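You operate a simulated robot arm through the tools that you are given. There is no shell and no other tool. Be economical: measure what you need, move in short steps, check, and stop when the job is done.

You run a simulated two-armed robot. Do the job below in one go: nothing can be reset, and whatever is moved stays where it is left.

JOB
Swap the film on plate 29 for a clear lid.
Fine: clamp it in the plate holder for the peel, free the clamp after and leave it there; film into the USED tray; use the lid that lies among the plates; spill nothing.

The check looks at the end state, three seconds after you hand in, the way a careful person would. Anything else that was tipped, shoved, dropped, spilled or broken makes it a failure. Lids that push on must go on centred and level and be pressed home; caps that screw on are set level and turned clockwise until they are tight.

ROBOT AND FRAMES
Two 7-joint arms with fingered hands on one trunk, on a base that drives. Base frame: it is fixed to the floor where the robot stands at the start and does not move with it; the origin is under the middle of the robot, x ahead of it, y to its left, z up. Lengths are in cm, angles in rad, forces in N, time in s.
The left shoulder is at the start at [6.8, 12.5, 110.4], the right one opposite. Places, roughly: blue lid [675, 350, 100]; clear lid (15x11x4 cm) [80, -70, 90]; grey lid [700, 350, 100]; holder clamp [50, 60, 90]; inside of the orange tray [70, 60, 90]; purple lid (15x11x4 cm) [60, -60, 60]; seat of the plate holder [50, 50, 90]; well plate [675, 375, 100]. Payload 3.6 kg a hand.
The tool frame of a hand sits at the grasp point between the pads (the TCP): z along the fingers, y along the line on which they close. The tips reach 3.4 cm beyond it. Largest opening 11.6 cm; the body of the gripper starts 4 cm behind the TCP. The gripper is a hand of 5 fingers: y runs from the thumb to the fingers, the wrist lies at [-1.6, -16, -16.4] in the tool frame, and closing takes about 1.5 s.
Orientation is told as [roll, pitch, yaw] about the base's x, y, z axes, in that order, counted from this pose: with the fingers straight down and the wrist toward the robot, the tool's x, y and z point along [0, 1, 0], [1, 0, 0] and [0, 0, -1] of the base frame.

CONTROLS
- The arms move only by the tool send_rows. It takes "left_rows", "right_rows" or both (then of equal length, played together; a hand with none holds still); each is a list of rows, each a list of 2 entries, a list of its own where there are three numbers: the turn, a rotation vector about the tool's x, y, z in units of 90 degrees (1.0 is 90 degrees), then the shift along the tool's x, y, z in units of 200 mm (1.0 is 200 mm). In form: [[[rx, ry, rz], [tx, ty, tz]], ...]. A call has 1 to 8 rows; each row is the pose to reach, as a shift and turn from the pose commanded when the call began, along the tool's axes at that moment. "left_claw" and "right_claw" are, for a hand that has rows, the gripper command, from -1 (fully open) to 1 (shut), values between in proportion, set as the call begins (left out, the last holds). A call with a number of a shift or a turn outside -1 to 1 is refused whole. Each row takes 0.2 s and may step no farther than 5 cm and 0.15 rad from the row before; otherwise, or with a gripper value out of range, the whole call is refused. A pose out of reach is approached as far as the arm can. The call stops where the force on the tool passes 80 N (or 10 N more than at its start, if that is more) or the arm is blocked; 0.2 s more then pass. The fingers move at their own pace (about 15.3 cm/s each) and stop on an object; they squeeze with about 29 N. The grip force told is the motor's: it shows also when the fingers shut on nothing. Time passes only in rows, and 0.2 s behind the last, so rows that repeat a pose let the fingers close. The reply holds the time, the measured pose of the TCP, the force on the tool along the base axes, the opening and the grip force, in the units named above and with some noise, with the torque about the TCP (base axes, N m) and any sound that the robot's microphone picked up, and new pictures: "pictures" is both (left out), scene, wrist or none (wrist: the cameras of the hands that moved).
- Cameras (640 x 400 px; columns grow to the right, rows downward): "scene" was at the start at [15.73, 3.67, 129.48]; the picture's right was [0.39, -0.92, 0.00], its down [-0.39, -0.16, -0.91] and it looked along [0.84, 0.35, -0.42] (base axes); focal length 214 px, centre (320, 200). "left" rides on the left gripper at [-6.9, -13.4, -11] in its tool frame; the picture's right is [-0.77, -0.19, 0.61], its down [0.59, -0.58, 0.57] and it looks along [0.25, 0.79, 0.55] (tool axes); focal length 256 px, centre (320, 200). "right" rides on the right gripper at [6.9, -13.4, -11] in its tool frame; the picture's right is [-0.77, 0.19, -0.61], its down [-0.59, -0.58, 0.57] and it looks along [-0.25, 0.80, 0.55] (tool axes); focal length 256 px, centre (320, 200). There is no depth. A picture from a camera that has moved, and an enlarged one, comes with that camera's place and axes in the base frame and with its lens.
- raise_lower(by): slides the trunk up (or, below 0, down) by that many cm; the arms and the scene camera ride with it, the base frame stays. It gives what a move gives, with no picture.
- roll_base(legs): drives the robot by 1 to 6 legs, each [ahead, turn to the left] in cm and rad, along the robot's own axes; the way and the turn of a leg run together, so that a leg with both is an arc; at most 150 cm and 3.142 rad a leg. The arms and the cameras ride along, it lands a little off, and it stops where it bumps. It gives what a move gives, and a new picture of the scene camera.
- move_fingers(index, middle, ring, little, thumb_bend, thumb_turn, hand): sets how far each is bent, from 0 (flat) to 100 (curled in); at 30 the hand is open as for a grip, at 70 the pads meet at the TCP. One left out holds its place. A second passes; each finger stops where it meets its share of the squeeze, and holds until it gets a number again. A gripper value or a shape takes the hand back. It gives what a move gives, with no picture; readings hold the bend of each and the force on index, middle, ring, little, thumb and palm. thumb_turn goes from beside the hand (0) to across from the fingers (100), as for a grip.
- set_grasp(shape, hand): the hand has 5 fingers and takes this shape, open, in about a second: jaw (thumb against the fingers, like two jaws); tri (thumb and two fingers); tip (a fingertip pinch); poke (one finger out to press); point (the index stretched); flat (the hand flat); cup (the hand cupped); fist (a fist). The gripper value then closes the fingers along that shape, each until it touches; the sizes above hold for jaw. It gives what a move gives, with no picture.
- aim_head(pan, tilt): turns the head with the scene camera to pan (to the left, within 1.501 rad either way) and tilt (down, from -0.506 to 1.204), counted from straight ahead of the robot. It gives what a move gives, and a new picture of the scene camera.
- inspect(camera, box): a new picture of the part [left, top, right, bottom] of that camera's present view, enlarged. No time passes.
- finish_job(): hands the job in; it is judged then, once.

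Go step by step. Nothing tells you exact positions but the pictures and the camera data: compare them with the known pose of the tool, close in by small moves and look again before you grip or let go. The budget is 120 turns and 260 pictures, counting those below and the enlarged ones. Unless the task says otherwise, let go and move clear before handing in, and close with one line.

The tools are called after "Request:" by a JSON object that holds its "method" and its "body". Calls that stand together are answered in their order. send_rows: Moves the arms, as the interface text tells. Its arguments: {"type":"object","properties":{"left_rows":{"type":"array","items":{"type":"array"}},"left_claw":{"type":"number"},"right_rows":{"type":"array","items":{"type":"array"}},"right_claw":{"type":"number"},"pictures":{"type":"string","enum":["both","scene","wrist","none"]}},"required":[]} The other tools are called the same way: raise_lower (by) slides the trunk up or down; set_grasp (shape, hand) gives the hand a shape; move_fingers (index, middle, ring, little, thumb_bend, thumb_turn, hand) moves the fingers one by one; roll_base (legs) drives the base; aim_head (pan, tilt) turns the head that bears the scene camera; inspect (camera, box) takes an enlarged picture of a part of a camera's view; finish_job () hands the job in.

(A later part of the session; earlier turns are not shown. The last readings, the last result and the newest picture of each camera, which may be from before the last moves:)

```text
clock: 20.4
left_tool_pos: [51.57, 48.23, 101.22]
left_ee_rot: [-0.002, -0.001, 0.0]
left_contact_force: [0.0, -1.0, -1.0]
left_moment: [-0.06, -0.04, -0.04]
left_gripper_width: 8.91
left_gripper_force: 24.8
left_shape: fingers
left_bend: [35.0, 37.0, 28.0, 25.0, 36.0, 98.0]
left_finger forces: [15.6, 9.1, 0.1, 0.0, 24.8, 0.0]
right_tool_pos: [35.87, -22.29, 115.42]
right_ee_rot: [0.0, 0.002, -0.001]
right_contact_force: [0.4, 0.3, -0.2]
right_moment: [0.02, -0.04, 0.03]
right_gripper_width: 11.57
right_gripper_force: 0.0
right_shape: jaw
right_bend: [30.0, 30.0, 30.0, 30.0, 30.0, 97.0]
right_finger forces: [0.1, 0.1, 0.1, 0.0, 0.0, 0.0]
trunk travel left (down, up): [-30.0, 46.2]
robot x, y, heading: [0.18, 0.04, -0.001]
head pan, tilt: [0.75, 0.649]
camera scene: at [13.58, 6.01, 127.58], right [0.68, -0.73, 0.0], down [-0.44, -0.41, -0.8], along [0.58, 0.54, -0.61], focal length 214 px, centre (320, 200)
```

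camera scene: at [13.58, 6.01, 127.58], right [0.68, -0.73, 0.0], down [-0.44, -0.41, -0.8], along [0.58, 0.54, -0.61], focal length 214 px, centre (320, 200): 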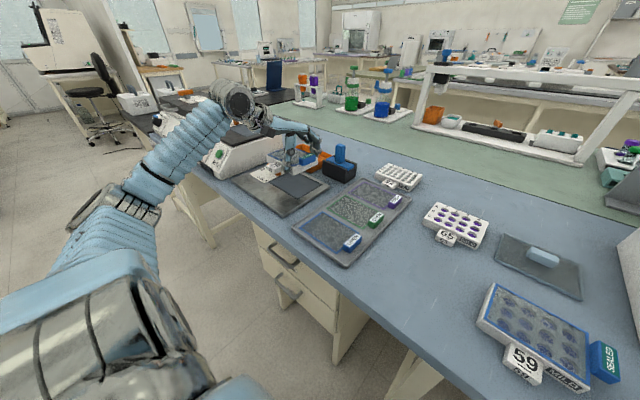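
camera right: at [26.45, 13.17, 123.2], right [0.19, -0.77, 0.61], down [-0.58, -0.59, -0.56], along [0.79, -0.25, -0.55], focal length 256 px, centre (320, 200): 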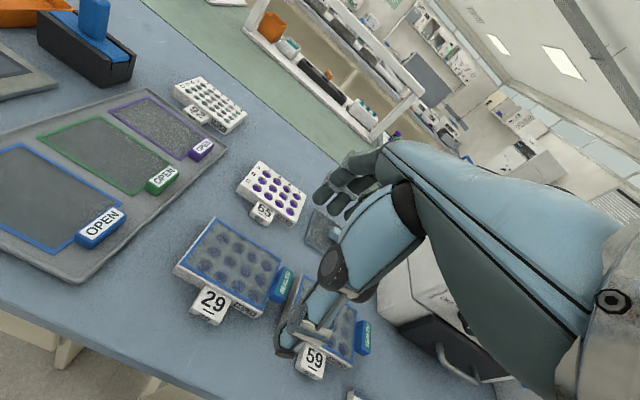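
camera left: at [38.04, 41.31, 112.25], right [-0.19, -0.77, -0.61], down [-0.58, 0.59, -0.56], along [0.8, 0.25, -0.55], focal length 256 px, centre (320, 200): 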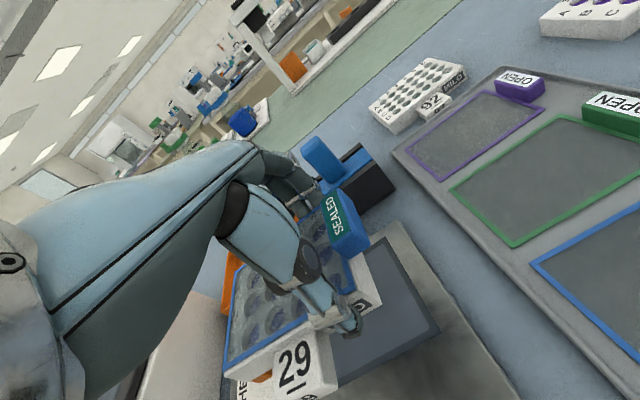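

Request:
{"method": "send_rows", "body": {"left_rows": [[[0, 0, 0], [0, 0, 0.13]], [[0, 0, 0], [0, 0, 0.26]]], "pictures": "wrist"}}

Request:
{"method": "inspect", "body": {"camera": "left", "box": [200, 160, 480, 400]}}

Request:
{"method": "inspect", "body": {"camera": "scene", "box": [220, 120, 380, 230]}}

```text
clock: 20.9
left_tool_pos: [51.74, 48.49, 95.93]
left_ee_rot: [-0.001, 0.001, -0.001]
left_contact_force: [-0.1, -0.2, -1.5]
left_moment: [-0.03, 0.01, 0.0]
left_gripper_width: 8.95
left_gripper_force: 25.3
left_shape: fingers
left_bend: [35.0, 37.0, 28.0, 25.0, 36.0, 98.0]
left_finger forces: [15.6, 9.0, 0.0, 0.1, 24.6, 0.1]
right_tool_pos: [35.83, -22.25, 115.45]
right_ee_rot: [0.001, 0.002, 0.0]
right_contact_force: [0.2, 0.1, -0.1]
right_moment: [-0.03, -0.01, 0.01]
right_gripper_width: 11.59
right_gripper_force: 0.0
right_shape: jaw
right_bend: [30.0, 30.0, 30.0, 30.0, 30.0, 97.0]
right_finger forces: [0.1, 0.0, 0.0, 0.0, 0.0, 0.0]
trunk travel left (down, up): [-30.0, 46.2]
robot x, y, heading: [0.06, 0.45, 0.001]
head pan, tilt: [0.75, 0.649]
camera left: at [38.34, 41.53, 107.0], right [-0.19, -0.77, -0.61], down [-0.58, 0.59, -0.57], along [0.8, 0.25, -0.55], focal length 256 px, centre (320, 200)
```

left: 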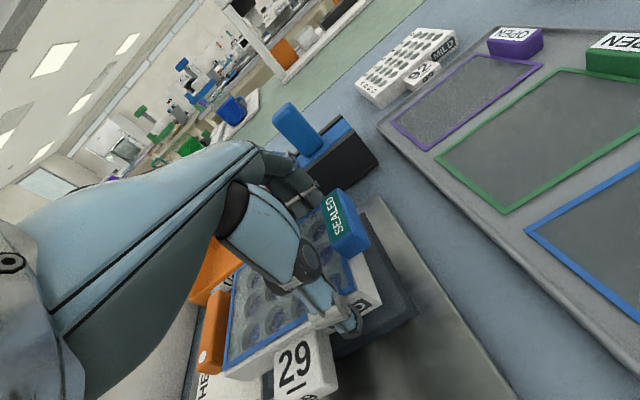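

```text
1.67 times, centred on (340, 280) of left
camera zoom: at [38.34, 41.53, 107.0], right [-0.19, -0.77, -0.61], down [-0.58, 0.59, -0.57], along [0.8, 0.25, -0.55], focal length 427 px, centre (287, 67)
```

zoom: 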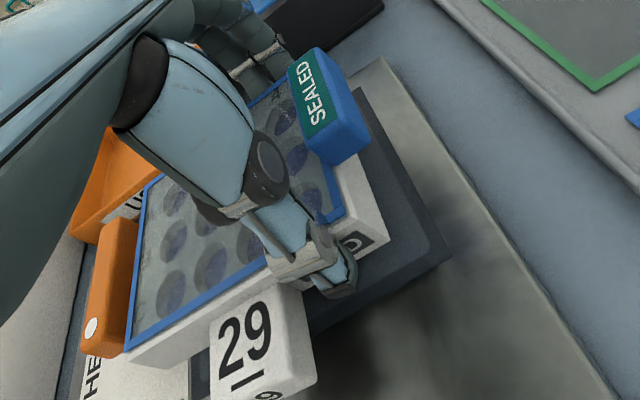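

```text
3.64 times, centred on (300, 175) of scene
camera zoom: at [13.58, 6.04, 127.58], right [0.68, -0.73, 0.0], down [-0.44, -0.41, -0.8], along [0.58, 0.54, -0.6], focal length 780 px, centre (393, 291)
```

zoom: 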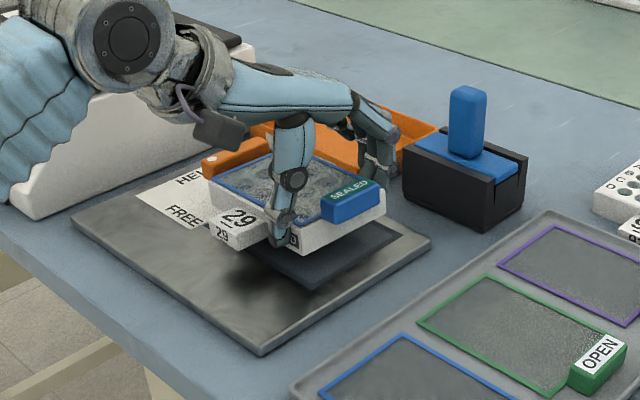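

The plate is aligned to within about 0.3 cm. I'll shift it slightly and lower until it touches.

Request:
{"method": "send_rows", "body": {"left_rows": [[[0, 0, 0], [-0.0125, -0.007, 0.05]], [[0, 0, 0], [-0.0125, -0.007, 0.1]]], "pictures": "none"}}

Request:
{"method": "send_rows", "body": {"left_rows": [[[0, 0, 0], [0, 0, 0.015]], [[0, 0, 0], [0, 0, 0.025]]], "pictures": "wrist"}}

Request:
{"method": "inspect", "body": {"camera": "left", "box": [200, 160, 480, 400]}}

Request:
{"method": "inspect", "body": {"camera": "scene", "box": [220, 120, 380, 230]}}

```text
clock: 21.6
left_tool_pos: [51.44, 48.03, 94.07]
left_ee_rot: [0.0, 0.0, 0.0]
left_contact_force: [1.2, 0.0, -0.8]
left_moment: [0.0, 0.0, 0.01]
left_gripper_width: 8.94
left_gripper_force: 24.2
left_shape: fingers
left_bend: [35.0, 37.0, 28.0, 25.0, 36.0, 98.0]
left_finger forces: [15.6, 9.1, 0.0, 0.0, 24.7, 0.1]
right_tool_pos: [35.83, -22.15, 115.44]
right_ee_rot: [0.001, 0.003, 0.001]
right_contact_force: [-0.9, -0.3, 0.2]
right_moment: [0.06, -0.01, -0.03]
right_gripper_width: 11.6
right_gripper_force: 0.2
right_shape: jaw
right_bend: [30.0, 30.0, 30.0, 30.0, 30.0, 97.0]
right_finger forces: [0.0, 0.0, 0.0, 0.1, 0.0, 0.0]
trunk travel left (down, up): [-30.0, 46.2]
robot x, y, heading: [0.02, -0.01, -0.002]
head pan, tilt: [0.75, 0.649]
```

```text
clock: 22.1
left_tool_pos: [51.35, 48.09, 93.62]
left_ee_rot: [0.001, 0.001, -0.001]
left_contact_force: [0.1, -0.3, -0.7]
left_moment: [0.05, -0.01, -0.02]
left_gripper_width: 8.91
left_gripper_force: 24.7
left_shape: fingers
left_bend: [35.0, 37.0, 28.0, 25.0, 36.0, 98.0]
left_finger forces: [15.7, 9.2, 0.1, 0.0, 24.7, 0.0]
right_tool_pos: [35.82, -22.33, 115.45]
right_ee_rot: [-0.001, 0.002, 0.001]
right_contact_force: [0.3, -0.5, 0.5]
right_moment: [0.0, 0.0, -0.03]
right_gripper_width: 11.58
right_gripper_force: 0.0
right_shape: jaw
right_bend: [30.0, 30.0, 30.0, 30.0, 30.0, 97.0]
right_finger forces: [0.0, 0.0, 0.0, 0.1, 0.1, 0.0]
trunk travel left (down, up): [-30.0, 46.2]
robot x, y, heading: [-0.27, -0.02, -0.008]
head pan, tilt: [0.75, 0.649]
camera left: at [37.97, 41.24, 104.59], right [-0.19, -0.77, -0.61], down [-0.58, 0.59, -0.57], along [0.79, 0.25, -0.55], focal length 256 px, centre (320, 200)
```

left: 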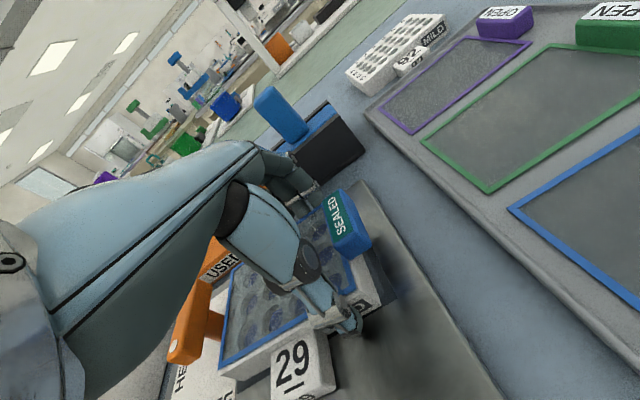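

```text
1.67 times, centred on (340, 280) of left
camera zoom: at [37.97, 41.24, 104.59], right [-0.19, -0.77, -0.61], down [-0.58, 0.59, -0.57], along [0.79, 0.25, -0.55], focal length 427 px, centre (287, 67)
```

zoom: 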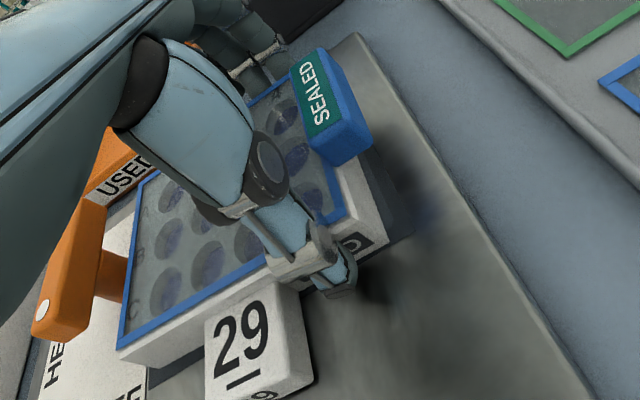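

```text
3.64 times, centred on (300, 175) of scene
camera zoom: at [13.57, 6.02, 127.58], right [0.68, -0.73, 0.0], down [-0.44, -0.41, -0.8], along [0.58, 0.54, -0.6], focal length 780 px, centre (393, 291)
```

zoom: 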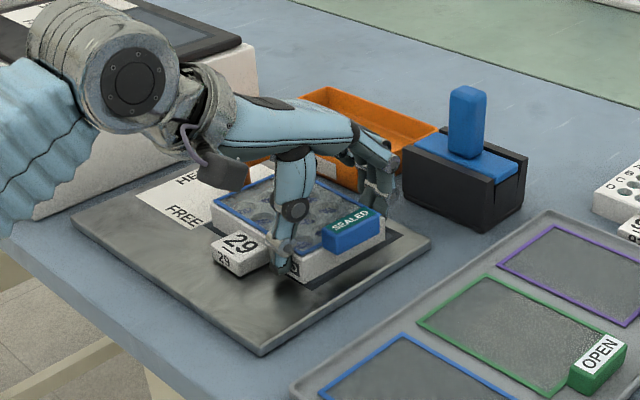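

The plate sits about 0.5 cm too far toward me, so I'll correct x before lowering further.

Request:
{"method": "send_rows", "body": {"left_rows": [[[0, 0, 0], [0.005, 0.028, 0]], [[0, 0, 0], [0.005, 0.028, 0.01]]], "pictures": "wrist"}}

Request:
{"method": "inspect", "body": {"camera": "left", "box": [280, 240, 440, 400]}}

Request:
{"method": "inspect", "body": {"camera": "scene", "box": [250, 140, 350, 210]}}

```text
clock: 22.8
left_tool_pos: [51.96, 48.09, 93.44]
left_ee_rot: [0.0, -0.001, 0.0]
left_contact_force: [-0.3, 0.0, -0.8]
left_moment: [0.05, -0.05, 0.02]
left_gripper_width: 8.93
left_gripper_force: 24.6
left_shape: fingers
left_bend: [35.0, 37.0, 28.0, 25.0, 36.0, 98.0]
left_finger forces: [15.6, 9.0, 0.1, 0.1, 24.8, 0.0]
right_tool_pos: [35.89, -22.39, 115.43]
right_ee_rot: [0.0, 0.001, 0.0]
right_contact_force: [0.1, 0.3, -0.4]
right_moment: [0.01, 0.03, -0.01]
right_gripper_width: 11.59
right_gripper_force: 0.0
right_shape: jaw
right_bend: [30.0, 30.0, 30.0, 30.0, 30.0, 97.0]
right_finger forces: [0.0, 0.0, 0.0, 0.0, 0.0, 0.0]
trunk travel left (down, up): [-30.0, 46.2]
robot x, y, heading: [-0.41, 0.46, -0.003]
head pan, tilt: [0.75, 0.649]
camera left: at [38.62, 41.29, 104.57], right [-0.19, -0.77, -0.61], down [-0.58, 0.59, -0.57], along [0.8, 0.25, -0.55], focal length 256 px, centre (320, 200)
```

left: 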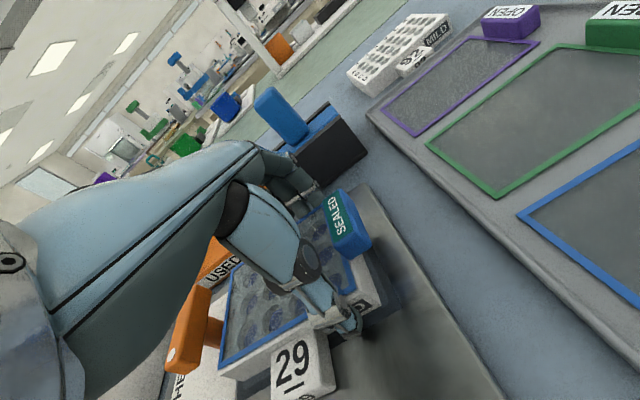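

```text
2.50 times, centred on (360, 320) of left
camera zoom: at [38.62, 41.29, 104.57], right [-0.19, -0.77, -0.61], down [-0.58, 0.59, -0.57], along [0.8, 0.25, -0.55], focal length 640 px, centre (220, -100)
```

zoom: 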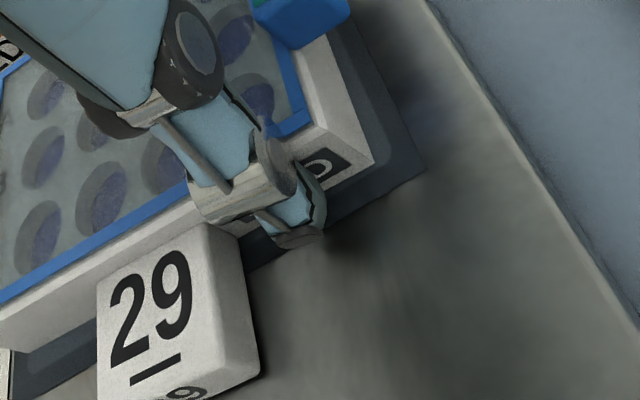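

```text
5.71 times, centred on (300, 175) of scene
camera zoom: at [13.56, 6.02, 127.58], right [0.68, -0.73, 0.0], down [-0.44, -0.41, -0.8], along [0.58, 0.54, -0.6], focal length 1226 px, centre (434, 343)
```

zoom: 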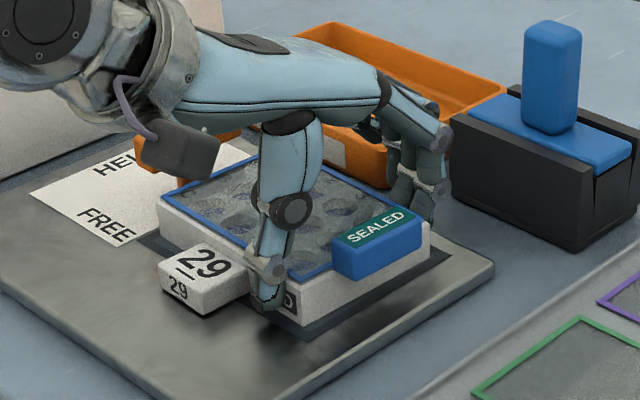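

Margins look even now. Lowering to contact.

Request:
{"method": "send_rows", "body": {"left_rows": [[[0, 0, 0], [0, 0, 0.01]], [[0, 0, 0], [0, 0, 0.015]]], "pictures": "none"}}

Request:
{"method": "send_rows", "body": {"left_rows": [[[0, 0, 0], [0, 0, 0.005]], [[0, 0, 0], [0, 0, 0.01]]], "pictures": "none"}}

Request:
{"method": "send_rows", "body": {"left_rows": [[[0, 0, 0], [0, 0, 0.005]], [[0, 0, 0], [0, 0, 0.01]]], "pictures": "none"}}

```text
clock: 23.4
left_tool_pos: [51.9, 48.05, 93.46]
left_ee_rot: [0.003, -0.005, 0.001]
left_contact_force: [1.7, 0.0, 8.3]
left_moment: [0.01, 0.05, 0.03]
left_gripper_width: 8.91
left_gripper_force: 24.8
left_shape: fingers
left_bend: [35.0, 37.0, 28.0, 25.0, 37.0, 98.0]
left_finger forces: [16.3, 9.3, 0.0, 0.1, 23.9, 0.0]
right_tool_pos: [35.79, -22.52, 115.42]
right_ee_rot: [0.002, -0.001, -0.001]
right_contact_force: [0.1, 0.0, -0.4]
right_moment: [0.01, 0.02, 0.03]
right_gripper_width: 11.58
right_gripper_force: 0.0
right_shape: jaw
right_bend: [30.0, 30.0, 30.0, 30.0, 30.0, 97.0]
right_finger forces: [0.0, 0.0, 0.0, 0.0, 0.0, 0.0]
trunk travel left (down, up): [-30.0, 46.2]
robot x, y, heading: [-0.36, 0.12, 0.002]
head pan, tilt: [0.75, 0.649]
```

```text
clock: 23.9
left_tool_pos: [51.97, 48.08, 93.44]
left_ee_rot: [0.002, -0.008, 0.0]
left_contact_force: [2.4, 2.1, 20.6]
left_moment: [0.08, 0.15, 0.07]
left_gripper_width: 8.94
left_gripper_force: 23.9
left_shape: fingers
left_bend: [34.0, 36.0, 28.0, 25.0, 37.0, 99.0]
left_finger forces: [15.9, 9.6, 0.0, 0.1, 23.0, 0.1]
right_tool_pos: [35.77, -22.46, 115.36]
right_ee_rot: [0.002, 0.0, 0.003]
right_contact_force: [0.9, -0.2, -0.9]
right_moment: [-0.01, 0.01, 0.04]
right_gripper_width: 11.59
right_gripper_force: 0.1
right_shape: jaw
right_bend: [30.0, 30.0, 30.0, 30.0, 30.0, 97.0]
right_finger forces: [0.1, 0.0, 0.1, 0.0, 0.1, 0.1]
trunk travel left (down, up): [-30.0, 46.2]
robot x, y, heading: [-0.31, -0.22, 0.002]
head pan, tilt: [0.75, 0.649]
```

```text
clock: 24.6
left_tool_pos: [51.89, 48.03, 93.17]
left_ee_rot: [0.004, -0.01, -0.001]
left_contact_force: [4.8, 3.0, 28.8]
left_moment: [0.11, 0.02, 0.08]
left_gripper_width: 8.92
left_gripper_force: 24.2
left_shape: fingers
left_bend: [33.0, 35.0, 28.0, 25.0, 37.0, 99.0]
left_finger forces: [16.1, 10.1, 0.0, 0.0, 22.0, 0.0]
right_tool_pos: [35.83, -22.5, 115.41]
right_ee_rot: [0.003, -0.001, -0.001]
right_contact_force: [-0.8, -0.7, 0.3]
right_moment: [0.01, -0.02, 0.02]
right_gripper_width: 11.57
right_gripper_force: 0.0
right_shape: jaw
right_bend: [30.0, 30.0, 30.0, 30.0, 30.0, 97.0]
right_finger forces: [0.0, 0.0, 0.1, 0.1, 0.0, 0.0]
trunk travel left (down, up): [-30.0, 46.2]
robot x, y, heading: [0.0, 0.04, 0.005]
head pan, tilt: [0.75, 0.649]
```

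Contact came at about z 93.4. I'll take the pressure off and check the seating.

Request:
{"method": "send_rows", "body": {"left_rows": [[[0, 0, 0], [0, 0, -0.01]], [[0, 0, 0], [0, 0, -0.022]]], "pictures": "wrist"}}

Request:
{"method": "inspect", "body": {"camera": "left", "box": [280, 240, 440, 400]}}

Request:
{"method": "inspect", "body": {"camera": "scene", "box": [250, 140, 350, 210]}}

```text
clock: 25.1
left_tool_pos: [51.86, 48.14, 93.17]
left_ee_rot: [-0.001, -0.001, -0.001]
left_contact_force: [4.1, 2.8, 18.2]
left_moment: [0.06, -0.39, 0.08]
left_gripper_width: 8.92
left_gripper_force: 24.9
left_shape: fingers
left_bend: [33.0, 35.0, 28.0, 25.0, 37.0, 99.0]
left_finger forces: [16.4, 10.3, 0.1, 0.0, 22.7, 0.0]
right_tool_pos: [35.88, -22.41, 115.43]
right_ee_rot: [0.0, -0.001, 0.001]
right_contact_force: [-0.2, -0.1, -0.8]
right_moment: [-0.01, 0.01, -0.03]
right_gripper_width: 11.61
right_gripper_force: 0.0
right_shape: jaw
right_bend: [30.0, 30.0, 30.0, 30.0, 30.0, 97.0]
right_finger forces: [0.0, 0.1, 0.1, 0.1, 0.1, 0.0]
trunk travel left (down, up): [-30.0, 46.2]
robot x, y, heading: [0.09, -0.17, -0.002]
head pan, tilt: [0.75, 0.649]
camera left: at [38.45, 41.22, 104.32], right [-0.19, -0.77, -0.61], down [-0.58, 0.59, -0.57], along [0.8, 0.25, -0.55], focal length 256 px, centre (320, 200)
```

left: 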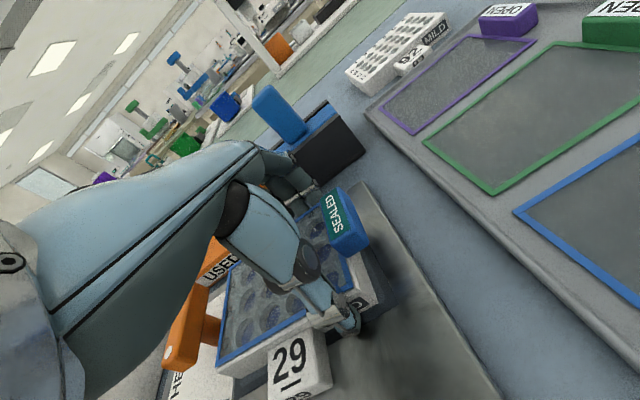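

```text
2.50 times, centred on (360, 320) of left
camera zoom: at [38.45, 41.22, 104.32], right [-0.19, -0.77, -0.61], down [-0.58, 0.59, -0.57], along [0.8, 0.25, -0.55], focal length 640 px, centre (220, -100)
```

zoom: 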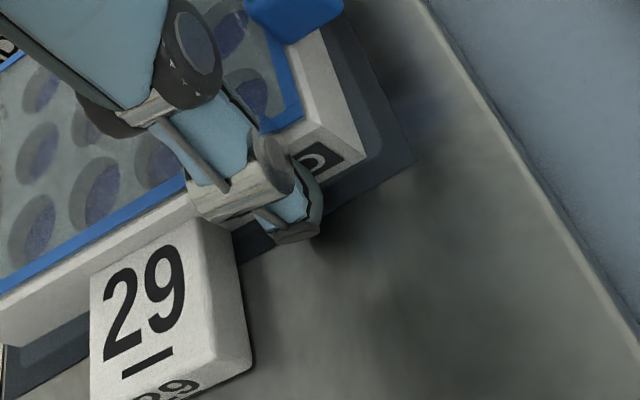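

```text
5.71 times, centred on (300, 175) of scene
camera zoom: at [13.47, 5.89, 127.59], right [0.68, -0.73, 0.0], down [-0.44, -0.41, -0.8], along [0.58, 0.54, -0.6], focal length 1226 px, centre (434, 343)
```

zoom: 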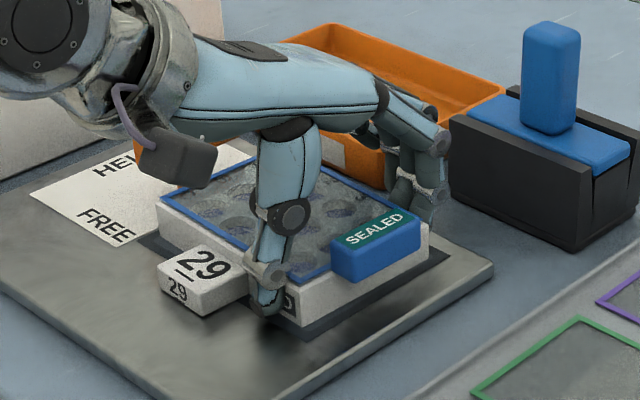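

Seated with even margins. Now I'll ease off and release.

Request:
{"method": "send_rows", "body": {"left_rows": [[[0, 0, 0], [0, 0, -0.01]], [[0, 0, 0], [0, 0, -0.012]]], "pictures": "none"}}

Request:
{"method": "send_rows", "body": {"left_rows": [[[0, 0, 0], [0, 0, 0]], [[0, 0, 0], [0, 0, 0]], [[0, 0, 0], [0, 0, 0]], [[0, 0, 0], [0, 0, 0]], [[0, 0, 0], [0, 0, 0]]], "left_claw": -1, "pictures": "none"}}

Request:
{"method": "send_rows", "body": {"left_rows": [[[0, 0, 0], [0, 0, -0.2]], [[0, 0, 0], [0, 0, -0.4]], [[0, 0, 0], [0, -0.15, -0.5]], [[0, 0, 0], [0, -0.35, -0.55]]], "pictures": "wrist"}}

Request:
{"method": "inspect", "body": {"camera": "scene", "box": [230, 130, 350, 210]}}

Request:
{"method": "inspect", "body": {"camera": "left", "box": [280, 160, 520, 400]}}

```text
clock: 25.8
left_tool_pos: [51.88, 48.09, 93.37]
left_ee_rot: [0.0, 0.002, 0.0]
left_contact_force: [3.4, 0.9, 5.8]
left_moment: [0.02, -0.46, 0.05]
left_gripper_width: 8.91
left_gripper_force: 24.9
left_shape: fingers
left_bend: [34.0, 35.0, 28.0, 25.0, 37.0, 99.0]
left_finger forces: [16.3, 9.9, 0.0, 0.0, 23.6, 0.1]
right_tool_pos: [35.84, -22.24, 115.43]
right_ee_rot: [0.003, 0.002, -0.001]
right_contact_force: [-0.2, -0.2, 0.8]
right_moment: [0.0, 0.0, 0.0]
right_gripper_width: 11.6
right_gripper_force: 0.1
right_shape: jaw
right_bend: [30.0, 30.0, 30.0, 30.0, 30.0, 97.0]
right_finger forces: [0.0, 0.0, 0.0, 0.0, 0.0, 0.1]
trunk travel left (down, up): [-30.0, 46.2]
robot x, y, heading: [0.52, 0.02, -0.001]
head pan, tilt: [0.75, 0.649]
```

```text
clock: 26.9
left_tool_pos: [51.94, 48.13, 93.36]
left_ee_rot: [0.0, -0.001, -0.001]
left_contact_force: [0.3, -0.2, 0.9]
left_moment: [0.0, -0.02, -0.03]
left_gripper_width: 11.58
left_gripper_force: 0.0
left_shape: jaw
left_bend: [30.0, 30.0, 30.0, 30.0, 30.0, 97.0]
left_finger forces: [0.0, 0.0, 0.1, 0.0, 0.1, 0.0]
right_tool_pos: [35.79, -22.24, 115.43]
right_ee_rot: [0.0, 0.001, 0.0]
right_contact_force: [-1.0, 0.1, -0.7]
right_moment: [-0.01, 0.03, 0.0]
right_gripper_width: 11.57
right_gripper_force: 0.1
right_shape: jaw
right_bend: [30.0, 30.0, 30.0, 30.0, 30.0, 97.0]
right_finger forces: [0.1, 0.0, 0.1, 0.0, 0.1, 0.0]
trunk travel left (down, up): [-30.0, 46.2]
robot x, y, heading: [-0.08, -0.36, 0.003]
head pan, tilt: [0.75, 0.649]
```

```text
clock: 27.9
left_tool_pos: [44.68, 47.94, 104.61]
left_ee_rot: [-0.001, 0.001, -0.001]
left_contact_force: [-0.2, -0.1, -0.4]
left_moment: [-0.01, 0.02, 0.02]
left_gripper_width: 11.59
left_gripper_force: 0.1
left_shape: jaw
left_bend: [30.0, 30.0, 30.0, 30.0, 30.0, 97.0]
left_finger forces: [0.0, 0.1, 0.1, 0.0, 0.0, 0.0]
right_tool_pos: [35.77, -22.23, 115.35]
right_ee_rot: [0.0, 0.001, 0.002]
right_contact_force: [-0.6, 0.0, 0.2]
right_moment: [0.03, -0.02, 0.0]
right_gripper_width: 11.59
right_gripper_force: 0.0
right_shape: jaw
right_bend: [30.0, 30.0, 30.0, 30.0, 30.0, 97.0]
right_finger forces: [0.0, 0.0, 0.0, 0.1, 0.0, 0.1]
trunk travel left (down, up): [-30.0, 46.2]
robot x, y, heading: [-0.15, 0.02, -0.002]
head pan, tilt: [0.75, 0.649]
camera left: at [31.37, 41.05, 115.54], right [-0.19, -0.77, -0.61], down [-0.58, 0.59, -0.57], along [0.8, 0.25, -0.55], focal length 256 px, centre (320, 200)
```

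left: 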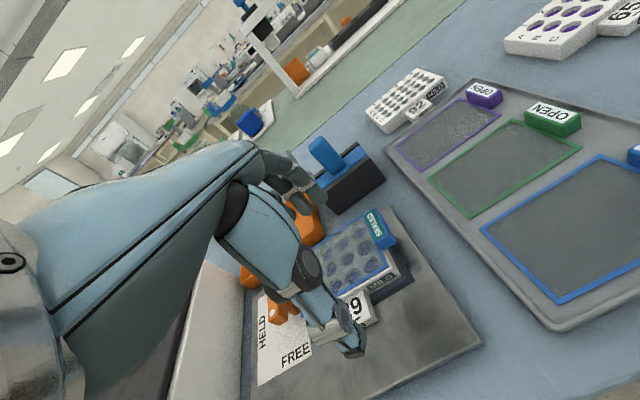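

```text
5.00 times, centred on (290, 170) of scene
camera zoom: at [13.49, 6.03, 127.59], right [0.68, -0.73, 0.0], down [-0.44, -0.41, -0.8], along [0.58, 0.54, -0.6], focal length 1072 px, centre (470, 350)
```

zoom: 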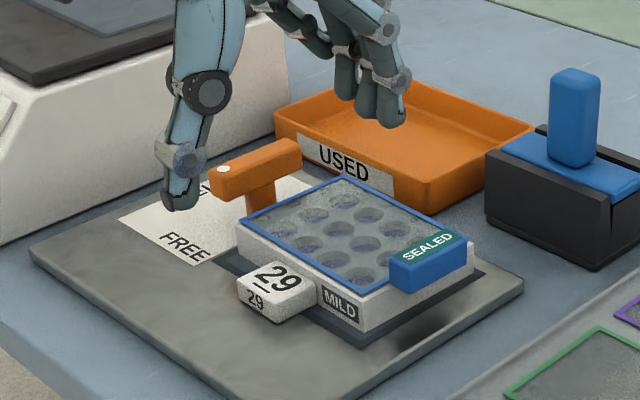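

```text
1.67 times, centred on (400, 280) of left
camera zoom: at [31.37, 41.05, 115.54], right [-0.19, -0.77, -0.61], down [-0.58, 0.59, -0.57], along [0.8, 0.25, -0.55], focal length 427 px, centre (187, 67)
```

zoom: 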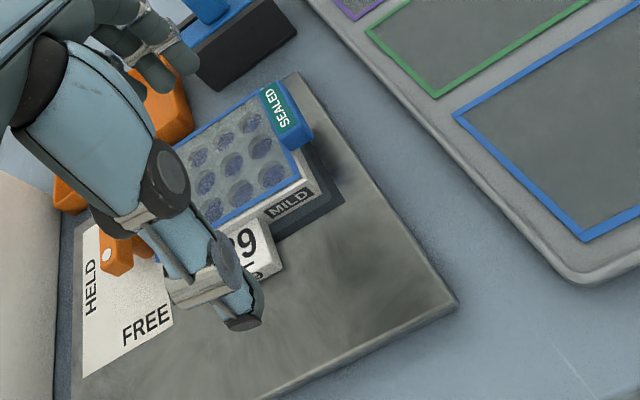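

The plate is seated, and the lever knob is at about (49.5, 61.6, 94). I'll shape the left hand to poke so I can push the lever to HELD.

Request:
{"method": "set_grasp", "body": {"hand": "left", "shape": "poke"}}

Request:
{"method": "send_rows", "body": {"left_rows": [[[0, 0, 0], [0.1, 0, 0]], [[0, 0, 0], [0.2, 0, 0]]], "pictures": "wrist"}}

Request:
{"method": "inspect", "body": {"camera": "scene", "box": [210, 90, 350, 210]}}

Request:
{"method": "inspect", "body": {"camera": "left", "box": [200, 140, 440, 380]}}

```text
clock: 28.9
left_tool_pos: [44.85, 47.87, 104.48]
left_ee_rot: [0.001, -0.001, -0.001]
left_contact_force: [0.4, -1.7, 0.3]
left_moment: [-0.02, 0.04, -0.01]
left_gripper_width: 0.0
left_gripper_force: 0.0
left_shape: poke
left_bend: [70.0, 70.0, 98.0, 98.0, 0.0, 100.0]
left_finger forces: [0.1, 0.0, 0.0, 0.0, 0.0, 0.1]
right_tool_pos: [35.89, -22.22, 115.4]
right_ee_rot: [-0.002, 0.001, 0.002]
right_contact_force: [-0.1, 0.6, -0.5]
right_moment: [0.02, 0.04, 0.01]
right_gripper_width: 11.59
right_gripper_force: 0.0
right_shape: jaw
right_bend: [30.0, 30.0, 30.0, 30.0, 30.0, 97.0]
right_finger forces: [0.0, 0.0, 0.0, 0.1, 0.0, 0.0]
trunk travel left (down, up): [-30.0, 46.2]
robot x, y, heading: [-0.26, 0.04, -0.002]
head pan, tilt: [0.75, 0.649]
```

```text
clock: 29.4
left_tool_pos: [44.81, 52.07, 104.52]
left_ee_rot: [0.001, 0.0, 0.0]
left_contact_force: [-0.5, 0.0, 0.2]
left_moment: [-0.01, 0.02, 0.02]
left_gripper_width: 0.0
left_gripper_force: 0.1
left_shape: poke
left_bend: [70.0, 70.0, 98.0, 98.0, 0.0, 100.0]
left_finger forces: [0.1, 0.0, 0.0, 0.0, 0.0, 0.0]
right_tool_pos: [35.9, -22.09, 115.39]
right_ee_rot: [0.0, 0.002, 0.0]
right_contact_force: [0.8, -0.2, -0.8]
right_moment: [0.01, -0.03, 0.0]
right_gripper_width: 11.58
right_gripper_force: 0.1
right_shape: jaw
right_bend: [30.0, 30.0, 30.0, 30.0, 30.0, 97.0]
right_finger forces: [0.0, 0.1, 0.1, 0.0, 0.0, 0.0]
trunk travel left (down, up): [-30.0, 46.2]
robot x, y, heading: [0.28, -0.02, 0.002]
head pan, tilt: [0.75, 0.649]
camera left: at [31.41, 45.27, 115.52], right [-0.19, -0.77, -0.61], down [-0.58, 0.59, -0.57], along [0.79, 0.25, -0.55], focal length 256 px, centre (320, 200)
```

left: 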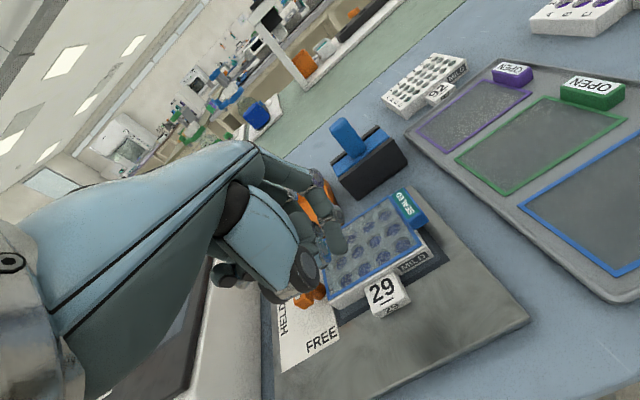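

```text
3.33 times, centred on (280, 150) of scene
camera zoom: at [13.56, 6.04, 127.58], right [0.68, -0.73, 0.0], down [-0.44, -0.41, -0.8], along [0.58, 0.54, -0.6], focal length 715 px, centre (453, 367)
```

zoom: 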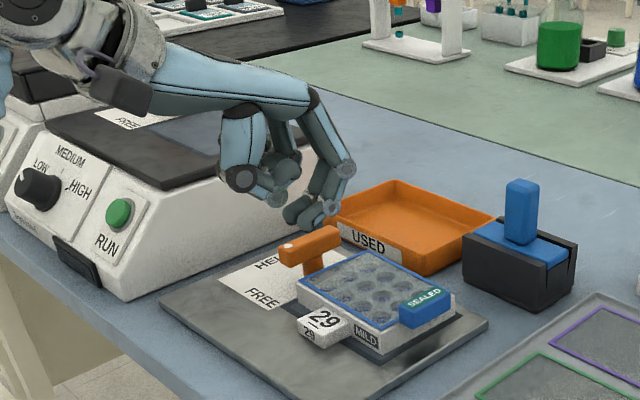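

```text
1.67 times, centred on (320, 260) of left
camera zoom: at [31.41, 45.27, 115.52], right [-0.19, -0.77, -0.61], down [-0.58, 0.59, -0.57], along [0.79, 0.25, -0.55], focal length 427 px, centre (320, 100)
```

zoom: 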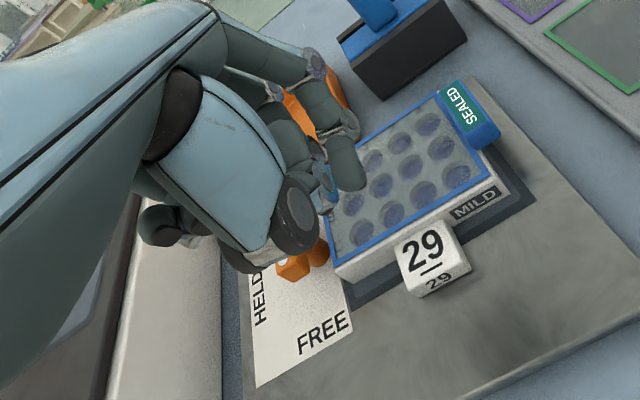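

Request:
{"method": "set_grasp", "body": {"hand": "left", "shape": "point"}}

Request:
{"method": "inspect", "body": {"camera": "scene", "box": [210, 90, 350, 210]}}

Request:
{"method": "inspect", "body": {"camera": "left", "box": [200, 140, 440, 380]}}

```text
clock: 30.4
left_tool_pos: [44.79, 52.16, 104.5]
left_ee_rot: [0.001, -0.001, 0.0]
left_contact_force: [0.3, 0.2, -0.4]
left_moment: [-0.03, 0.0, 0.01]
left_gripper_width: 10.8
left_gripper_force: 0.1
left_shape: point
left_bend: [8.0, 100.0, 100.0, 100.0, 100.0, 88.0]
left_finger forces: [0.0, 0.0, 0.1, 0.0, 0.0, 0.1]
right_tool_pos: [35.94, -22.34, 115.41]
right_ee_rot: [-0.002, 0.002, 0.0]
right_contact_force: [-0.5, -0.1, 0.0]
right_moment: [0.03, 0.0, -0.01]
right_gripper_width: 11.59
right_gripper_force: 0.1
right_shape: jaw
right_bend: [30.0, 30.0, 30.0, 30.0, 30.0, 97.0]
right_finger forces: [0.1, 0.0, 0.0, 0.0, 0.1, 0.0]
trunk travel left (down, up): [-30.0, 46.2]
robot x, y, heading: [-0.06, -0.12, -0.002]
head pan, tilt: [0.75, 0.649]
```

```text
3.33 times, centred on (280, 150) of scene
camera zoom: at [13.56, 6.01, 127.58], right [0.68, -0.73, 0.0], down [-0.44, -0.41, -0.8], along [0.58, 0.54, -0.6], focal length 715 px, centre (453, 367)
```

zoom: 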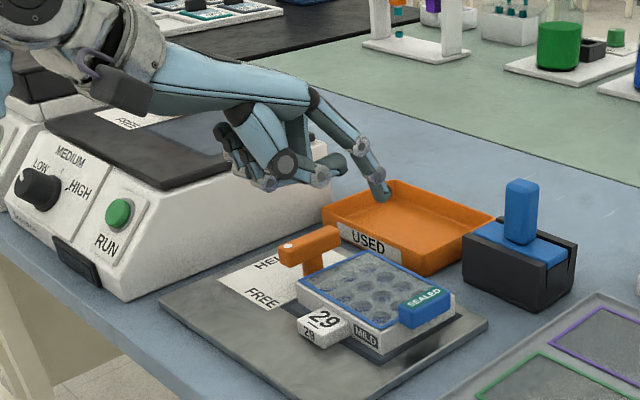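

```text
1.67 times, centred on (320, 260) of left
camera zoom: at [31.42, 45.22, 115.54], right [-0.19, -0.77, -0.61], down [-0.58, 0.59, -0.57], along [0.8, 0.25, -0.55], focal length 427 px, centre (320, 100)
```

zoom: 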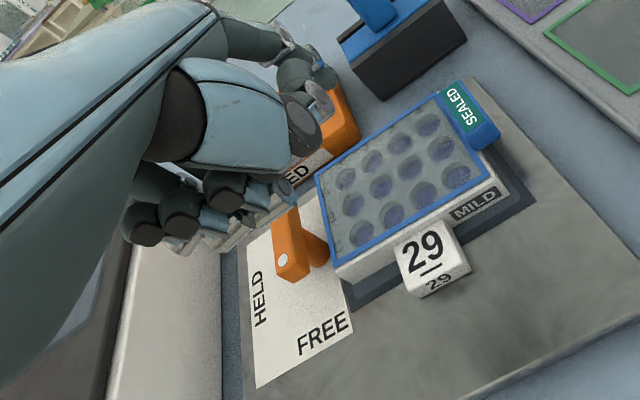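

The index tip sits about 9.3 cm ahead of and 4.1 cm below the TCP. I'll bring it above the gap between the lever and the plate.

Request:
{"method": "send_rows", "body": {"left_rows": [[[0, 0, 0], [0.1, -0.15, 0.0]], [[0, 0, 0], [0.25, -0.255, 0.1]], [[0, 0, 0], [0.375, -0.255, 0.215]]], "pictures": "wrist"}}

Request:
{"method": "inspect", "body": {"camera": "scene", "box": [230, 130, 330, 210]}}

Request:
{"method": "inspect", "body": {"camera": "left", "box": [240, 100, 480, 340]}}

```text
clock: 31.1
left_tool_pos: [39.9, 59.67, 100.0]
left_ee_rot: [0.001, -0.001, 0.0]
left_contact_force: [0.1, -0.2, -0.4]
left_moment: [-0.03, 0.04, -0.01]
left_gripper_width: 10.76
left_gripper_force: 0.0
left_shape: point
left_bend: [8.0, 100.0, 100.0, 100.0, 100.0, 88.0]
left_finger forces: [0.1, 0.1, 0.0, 0.0, 0.0, 0.0]
right_tool_pos: [35.86, -22.18, 115.4]
right_ee_rot: [-0.001, 0.0, 0.003]
right_contact_force: [-0.3, 0.0, -0.3]
right_moment: [-0.04, -0.03, 0.02]
right_gripper_width: 11.58
right_gripper_force: 0.0
right_shape: jaw
right_bend: [30.0, 30.0, 30.0, 30.0, 30.0, 97.0]
right_finger forces: [0.1, 0.0, 0.0, 0.0, 0.1, 0.0]
trunk travel left (down, up): [-30.0, 46.2]
robot x, y, heading: [0.41, -0.11, -0.0]
head pan, tilt: [0.75, 0.649]
camera left: at [26.52, 52.81, 111.04], right [-0.19, -0.77, -0.61], down [-0.58, 0.59, -0.57], along [0.8, 0.25, -0.55], focal length 256 px, centre (320, 200)
```

left: 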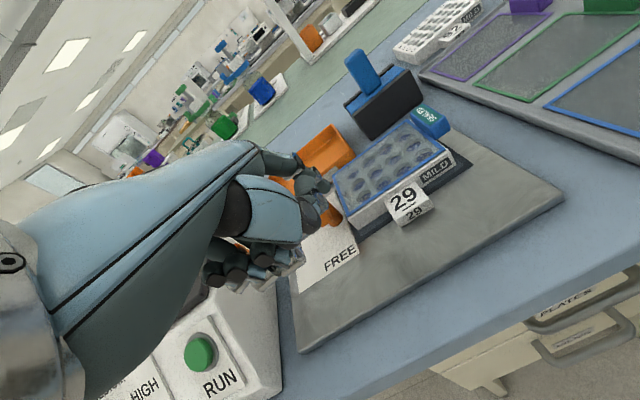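

```text
5.00 times, centred on (280, 170) of scene
camera zoom: at [13.58, 6.06, 127.58], right [0.68, -0.73, 0.0], down [-0.44, -0.41, -0.8], along [0.58, 0.54, -0.61], focal length 1072 px, centre (520, 350)
```

zoom: 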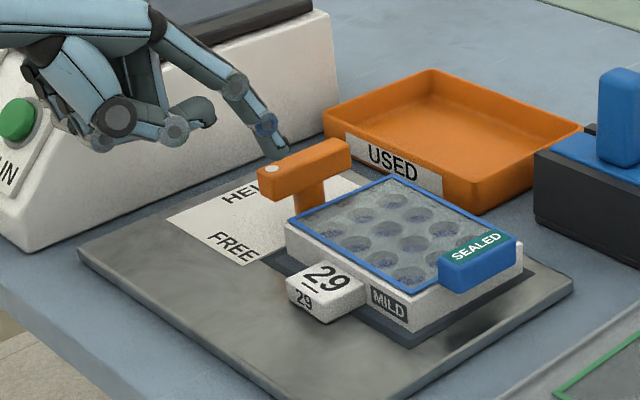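

```text
1.67 times, centred on (360, 220) of left
camera zoom: at [26.52, 52.81, 111.04], right [-0.19, -0.77, -0.61], down [-0.58, 0.59, -0.57], along [0.8, 0.25, -0.55], focal length 427 px, centre (253, 167)
```

zoom: 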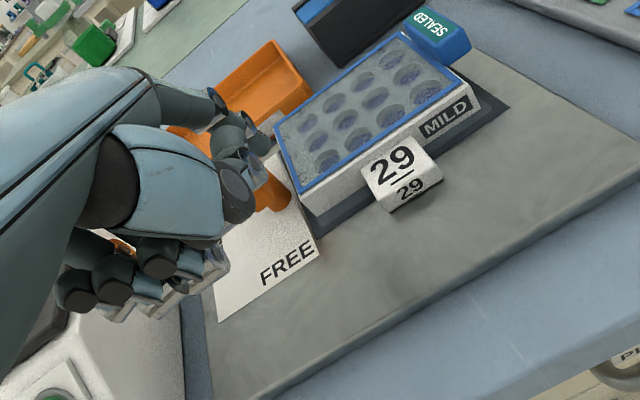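

Request:
{"method": "send_rows", "body": {"left_rows": [[[0, 0, 0], [-0.015, 0, 0.07]], [[0, 0, 0], [-0.015, 0, 0.14]]], "pictures": "wrist"}}

Request:
{"method": "inspect", "body": {"camera": "scene", "box": [240, 140, 320, 200]}}

Request:
{"method": "inspect", "body": {"camera": "left", "box": [280, 120, 400, 240]}}

```text
clock: 31.8
left_tool_pos: [39.93, 59.08, 97.39]
left_ee_rot: [0.0, 0.0, -0.002]
left_contact_force: [-0.2, -0.1, -0.2]
left_moment: [-0.01, 0.03, 0.03]
left_gripper_width: 10.82
left_gripper_force: 0.1
left_shape: point
left_bend: [8.0, 100.0, 100.0, 100.0, 100.0, 88.0]
left_finger forces: [0.0, 0.1, 0.0, 0.1, 0.1, 0.0]
right_tool_pos: [35.9, -22.27, 115.43]
right_ee_rot: [0.0, 0.003, -0.001]
right_contact_force: [-0.4, 0.3, 0.1]
right_moment: [-0.01, 0.0, -0.01]
right_gripper_width: 11.59
right_gripper_force: 0.0
right_shape: jaw
right_bend: [30.0, 30.0, 30.0, 30.0, 30.0, 97.0]
right_finger forces: [0.0, 0.0, 0.0, 0.0, 0.1, 0.0]
trunk travel left (down, up): [-30.0, 46.2]
robot x, y, heading: [0.59, -0.27, -0.002]
head pan, tilt: [0.75, 0.649]
camera left: at [26.49, 52.25, 108.39], right [-0.19, -0.77, -0.61], down [-0.58, 0.59, -0.56], along [0.8, 0.25, -0.55], focal length 256 px, centre (320, 200)
```

left: 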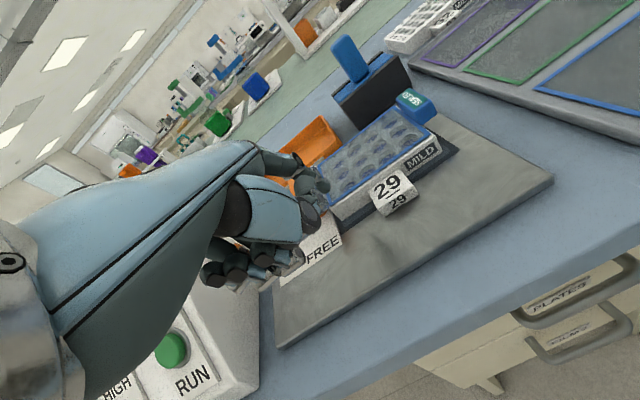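

```text
6.67 times, centred on (280, 170) of scene
camera zoom: at [13.56, 6.02, 127.58], right [0.68, -0.73, 0.0], down [-0.44, -0.41, -0.8], along [0.58, 0.54, -0.6], focal length 1430 px, centre (587, 400)
```

zoom: 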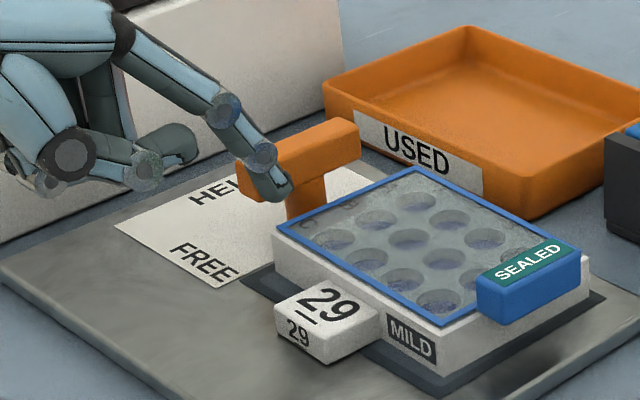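

```text
3.33 times, centred on (340, 180) of left
camera zoom: at [26.49, 52.25, 108.39], right [-0.19, -0.77, -0.61], down [-0.58, 0.59, -0.56], along [0.8, 0.25, -0.55], focal length 853 px, centre (253, 267)
```

zoom: 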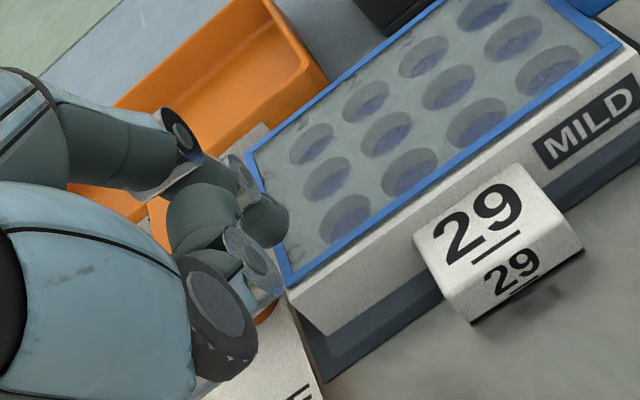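

The index finger lies against the lever's plate side at lever height. Now pushing it round toward HELD.

Request:
{"method": "send_rows", "body": {"left_rows": [[[0, 0, 0], [0.05, -0.01, 0]], [[0, 0, 0], [0.095, -0.025, 0]], [[0, 0, 0], [0.1375, -0.0375, 0]], [[0, 0, 0], [0.185, -0.03, 0]]], "pictures": "none"}}

Request:
{"method": "inspect", "body": {"camera": "scene", "box": [240, 140, 320, 200]}}

```text
clock: 32.8
left_tool_pos: [39.14, 63.11, 97.47]
left_ee_rot: [-0.001, -0.001, 0.001]
left_contact_force: [-0.4, -0.9, 0.2]
left_moment: [-0.05, 0.01, 0.01]
left_gripper_width: 10.79
left_gripper_force: 0.1
left_shape: point
left_bend: [8.0, 100.0, 100.0, 100.0, 100.0, 88.0]
left_finger forces: [0.0, 0.0, 0.0, 0.0, 0.1, 0.1]
right_tool_pos: [35.79, -22.16, 115.51]
right_ee_rot: [-0.001, 0.002, 0.0]
right_contact_force: [-0.8, -0.6, -1.4]
right_moment: [-0.04, -0.01, 0.01]
right_gripper_width: 11.59
right_gripper_force: 0.1
right_shape: jaw
right_bend: [30.0, 30.0, 30.0, 30.0, 30.0, 97.0]
right_finger forces: [0.0, 0.1, 0.0, 0.0, 0.0, 0.0]
trunk travel left (down, up): [-30.0, 46.2]
robot x, y, heading: [-0.07, -0.27, -0.0]
head pan, tilt: [0.75, 0.649]
```

```text
6.67 times, centred on (280, 170) of scene
camera zoom: at [13.56, 6.03, 127.58], right [0.68, -0.73, 0.0], down [-0.44, -0.41, -0.8], along [0.58, 0.54, -0.6], focal length 1430 px, centre (587, 400)
```

zoom: 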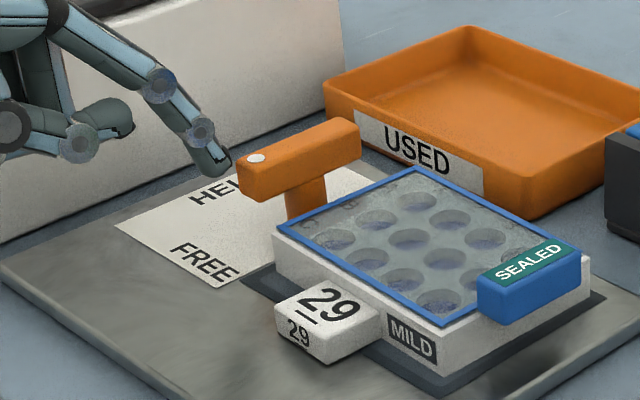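

The finger passed just in front of the lever's end. I'll go back and take a bite about 1.5 cm deeper.

Request:
{"method": "send_rows", "body": {"left_rows": [[[0, 0, 0], [-0.045, -0.0075, 0]], [[0, 0, 0], [-0.09, 0.005, 0]], [[0, 0, 0], [-0.135, 0.02, 0]], [[0, 0, 0], [-0.185, 0.03, 0]], [[0, 0, 0], [-0.185, 0.07, 0]], [[0, 0, 0], [-0.185, 0.11, 0]]], "pictures": "none"}}

Request:
{"method": "inspect", "body": {"camera": "scene", "box": [240, 140, 320, 200]}}

Request:
{"method": "inspect", "body": {"camera": "left", "box": [280, 120, 400, 240]}}

```text
clock: 34.1
left_tool_pos: [41.25, 59.36, 97.41]
left_ee_rot: [0.0, 0.0, 0.001]
left_contact_force: [-0.5, 0.9, 1.0]
left_moment: [-0.01, -0.01, 0.0]
left_gripper_width: 10.81
left_gripper_force: 0.1
left_shape: point
left_bend: [8.0, 100.0, 100.0, 100.0, 100.0, 88.0]
left_finger forces: [0.0, 0.1, 0.0, 0.1, 0.1, 0.0]
right_tool_pos: [35.89, -22.18, 115.46]
right_ee_rot: [-0.001, 0.002, 0.001]
right_contact_force: [-0.1, 0.0, 0.0]
right_moment: [-0.02, 0.01, -0.03]
right_gripper_width: 11.57
right_gripper_force: 0.0
right_shape: jaw
right_bend: [30.0, 30.0, 30.0, 30.0, 30.0, 97.0]
right_finger forces: [0.0, 0.1, 0.0, 0.1, 0.0, 0.0]
trunk travel left (down, up): [-30.0, 46.2]
robot x, y, heading: [-0.26, 0.02, 0.004]
head pan, tilt: [0.75, 0.649]
```

```text
6.67 times, centred on (280, 170) of scene
camera zoom: at [13.57, 6.01, 127.58], right [0.68, -0.73, 0.0], down [-0.44, -0.41, -0.8], along [0.58, 0.54, -0.6], focal length 1430 px, centre (587, 400)
```

zoom: 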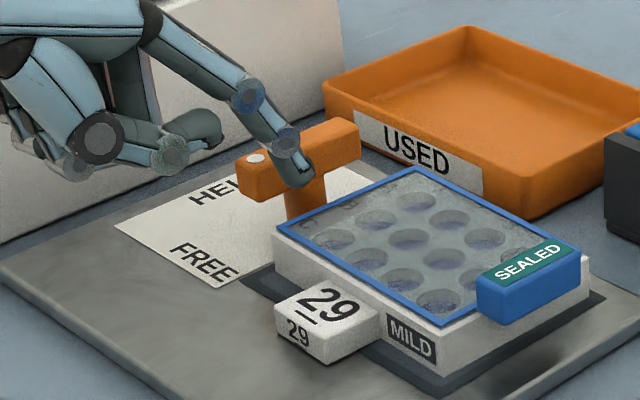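

```text
3.33 times, centred on (340, 180) of left
camera zoom: at [27.97, 52.44, 108.52], right [-0.19, -0.77, -0.61], down [-0.58, 0.59, -0.57], along [0.79, 0.25, -0.55], focal length 853 px, centre (253, 267)
```

zoom: 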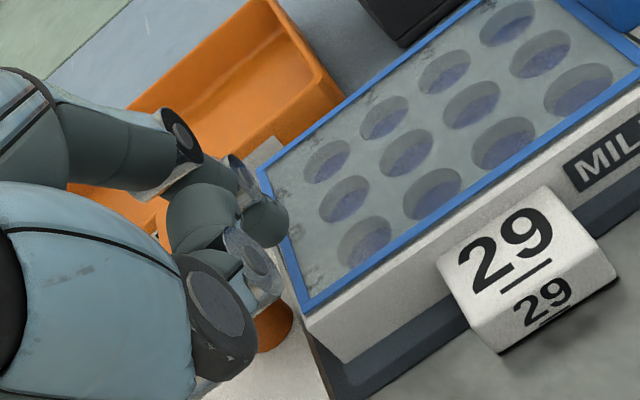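

Request:
{"method": "send_rows", "body": {"left_rows": [[[0, 0, 0], [0.04, 0, 0]], [[0, 0, 0], [0.08, -0.01, 0]], [[0, 0, 0], [0.12, -0.02, 0]]], "pictures": "none"}}

Request:
{"method": "inspect", "body": {"camera": "scene", "box": [240, 140, 320, 200]}}

```text
clock: 35.0
left_tool_pos: [40.89, 61.76, 97.46]
left_ee_rot: [0.0, -0.001, -0.001]
left_contact_force: [-0.2, -0.8, -0.1]
left_moment: [-0.07, -0.08, -0.1]
left_gripper_width: 0.0
left_gripper_force: 0.0
left_shape: point
left_bend: [8.0, 100.0, 100.0, 100.0, 100.0, 88.0]
left_finger forces: [1.4, 0.0, 0.0, 0.0, 0.0, 0.0]
right_tool_pos: [35.82, -22.28, 115.35]
right_ee_rot: [0.001, 0.001, 0.002]
right_contact_force: [-0.7, 0.2, -0.4]
right_moment: [-0.03, 0.01, 0.01]
right_gripper_width: 11.58
right_gripper_force: 0.0
right_shape: jaw
right_bend: [30.0, 30.0, 30.0, 30.0, 30.0, 97.0]
right_finger forces: [0.1, 0.0, 0.0, 0.0, 0.0, 0.0]
trunk travel left (down, up): [-30.0, 46.2]
robot x, y, heading: [0.0, -0.3, -0.003]
head pan, tilt: [0.75, 0.649]
```

```text
6.67 times, centred on (280, 170) of scene
camera zoom: at [13.55, 5.98, 127.59], right [0.68, -0.73, 0.0], down [-0.44, -0.41, -0.8], along [0.58, 0.54, -0.6], focal length 1430 px, centre (587, 400)
```

zoom: 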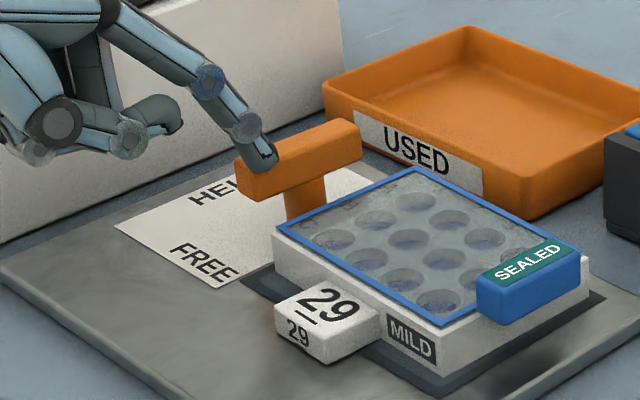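

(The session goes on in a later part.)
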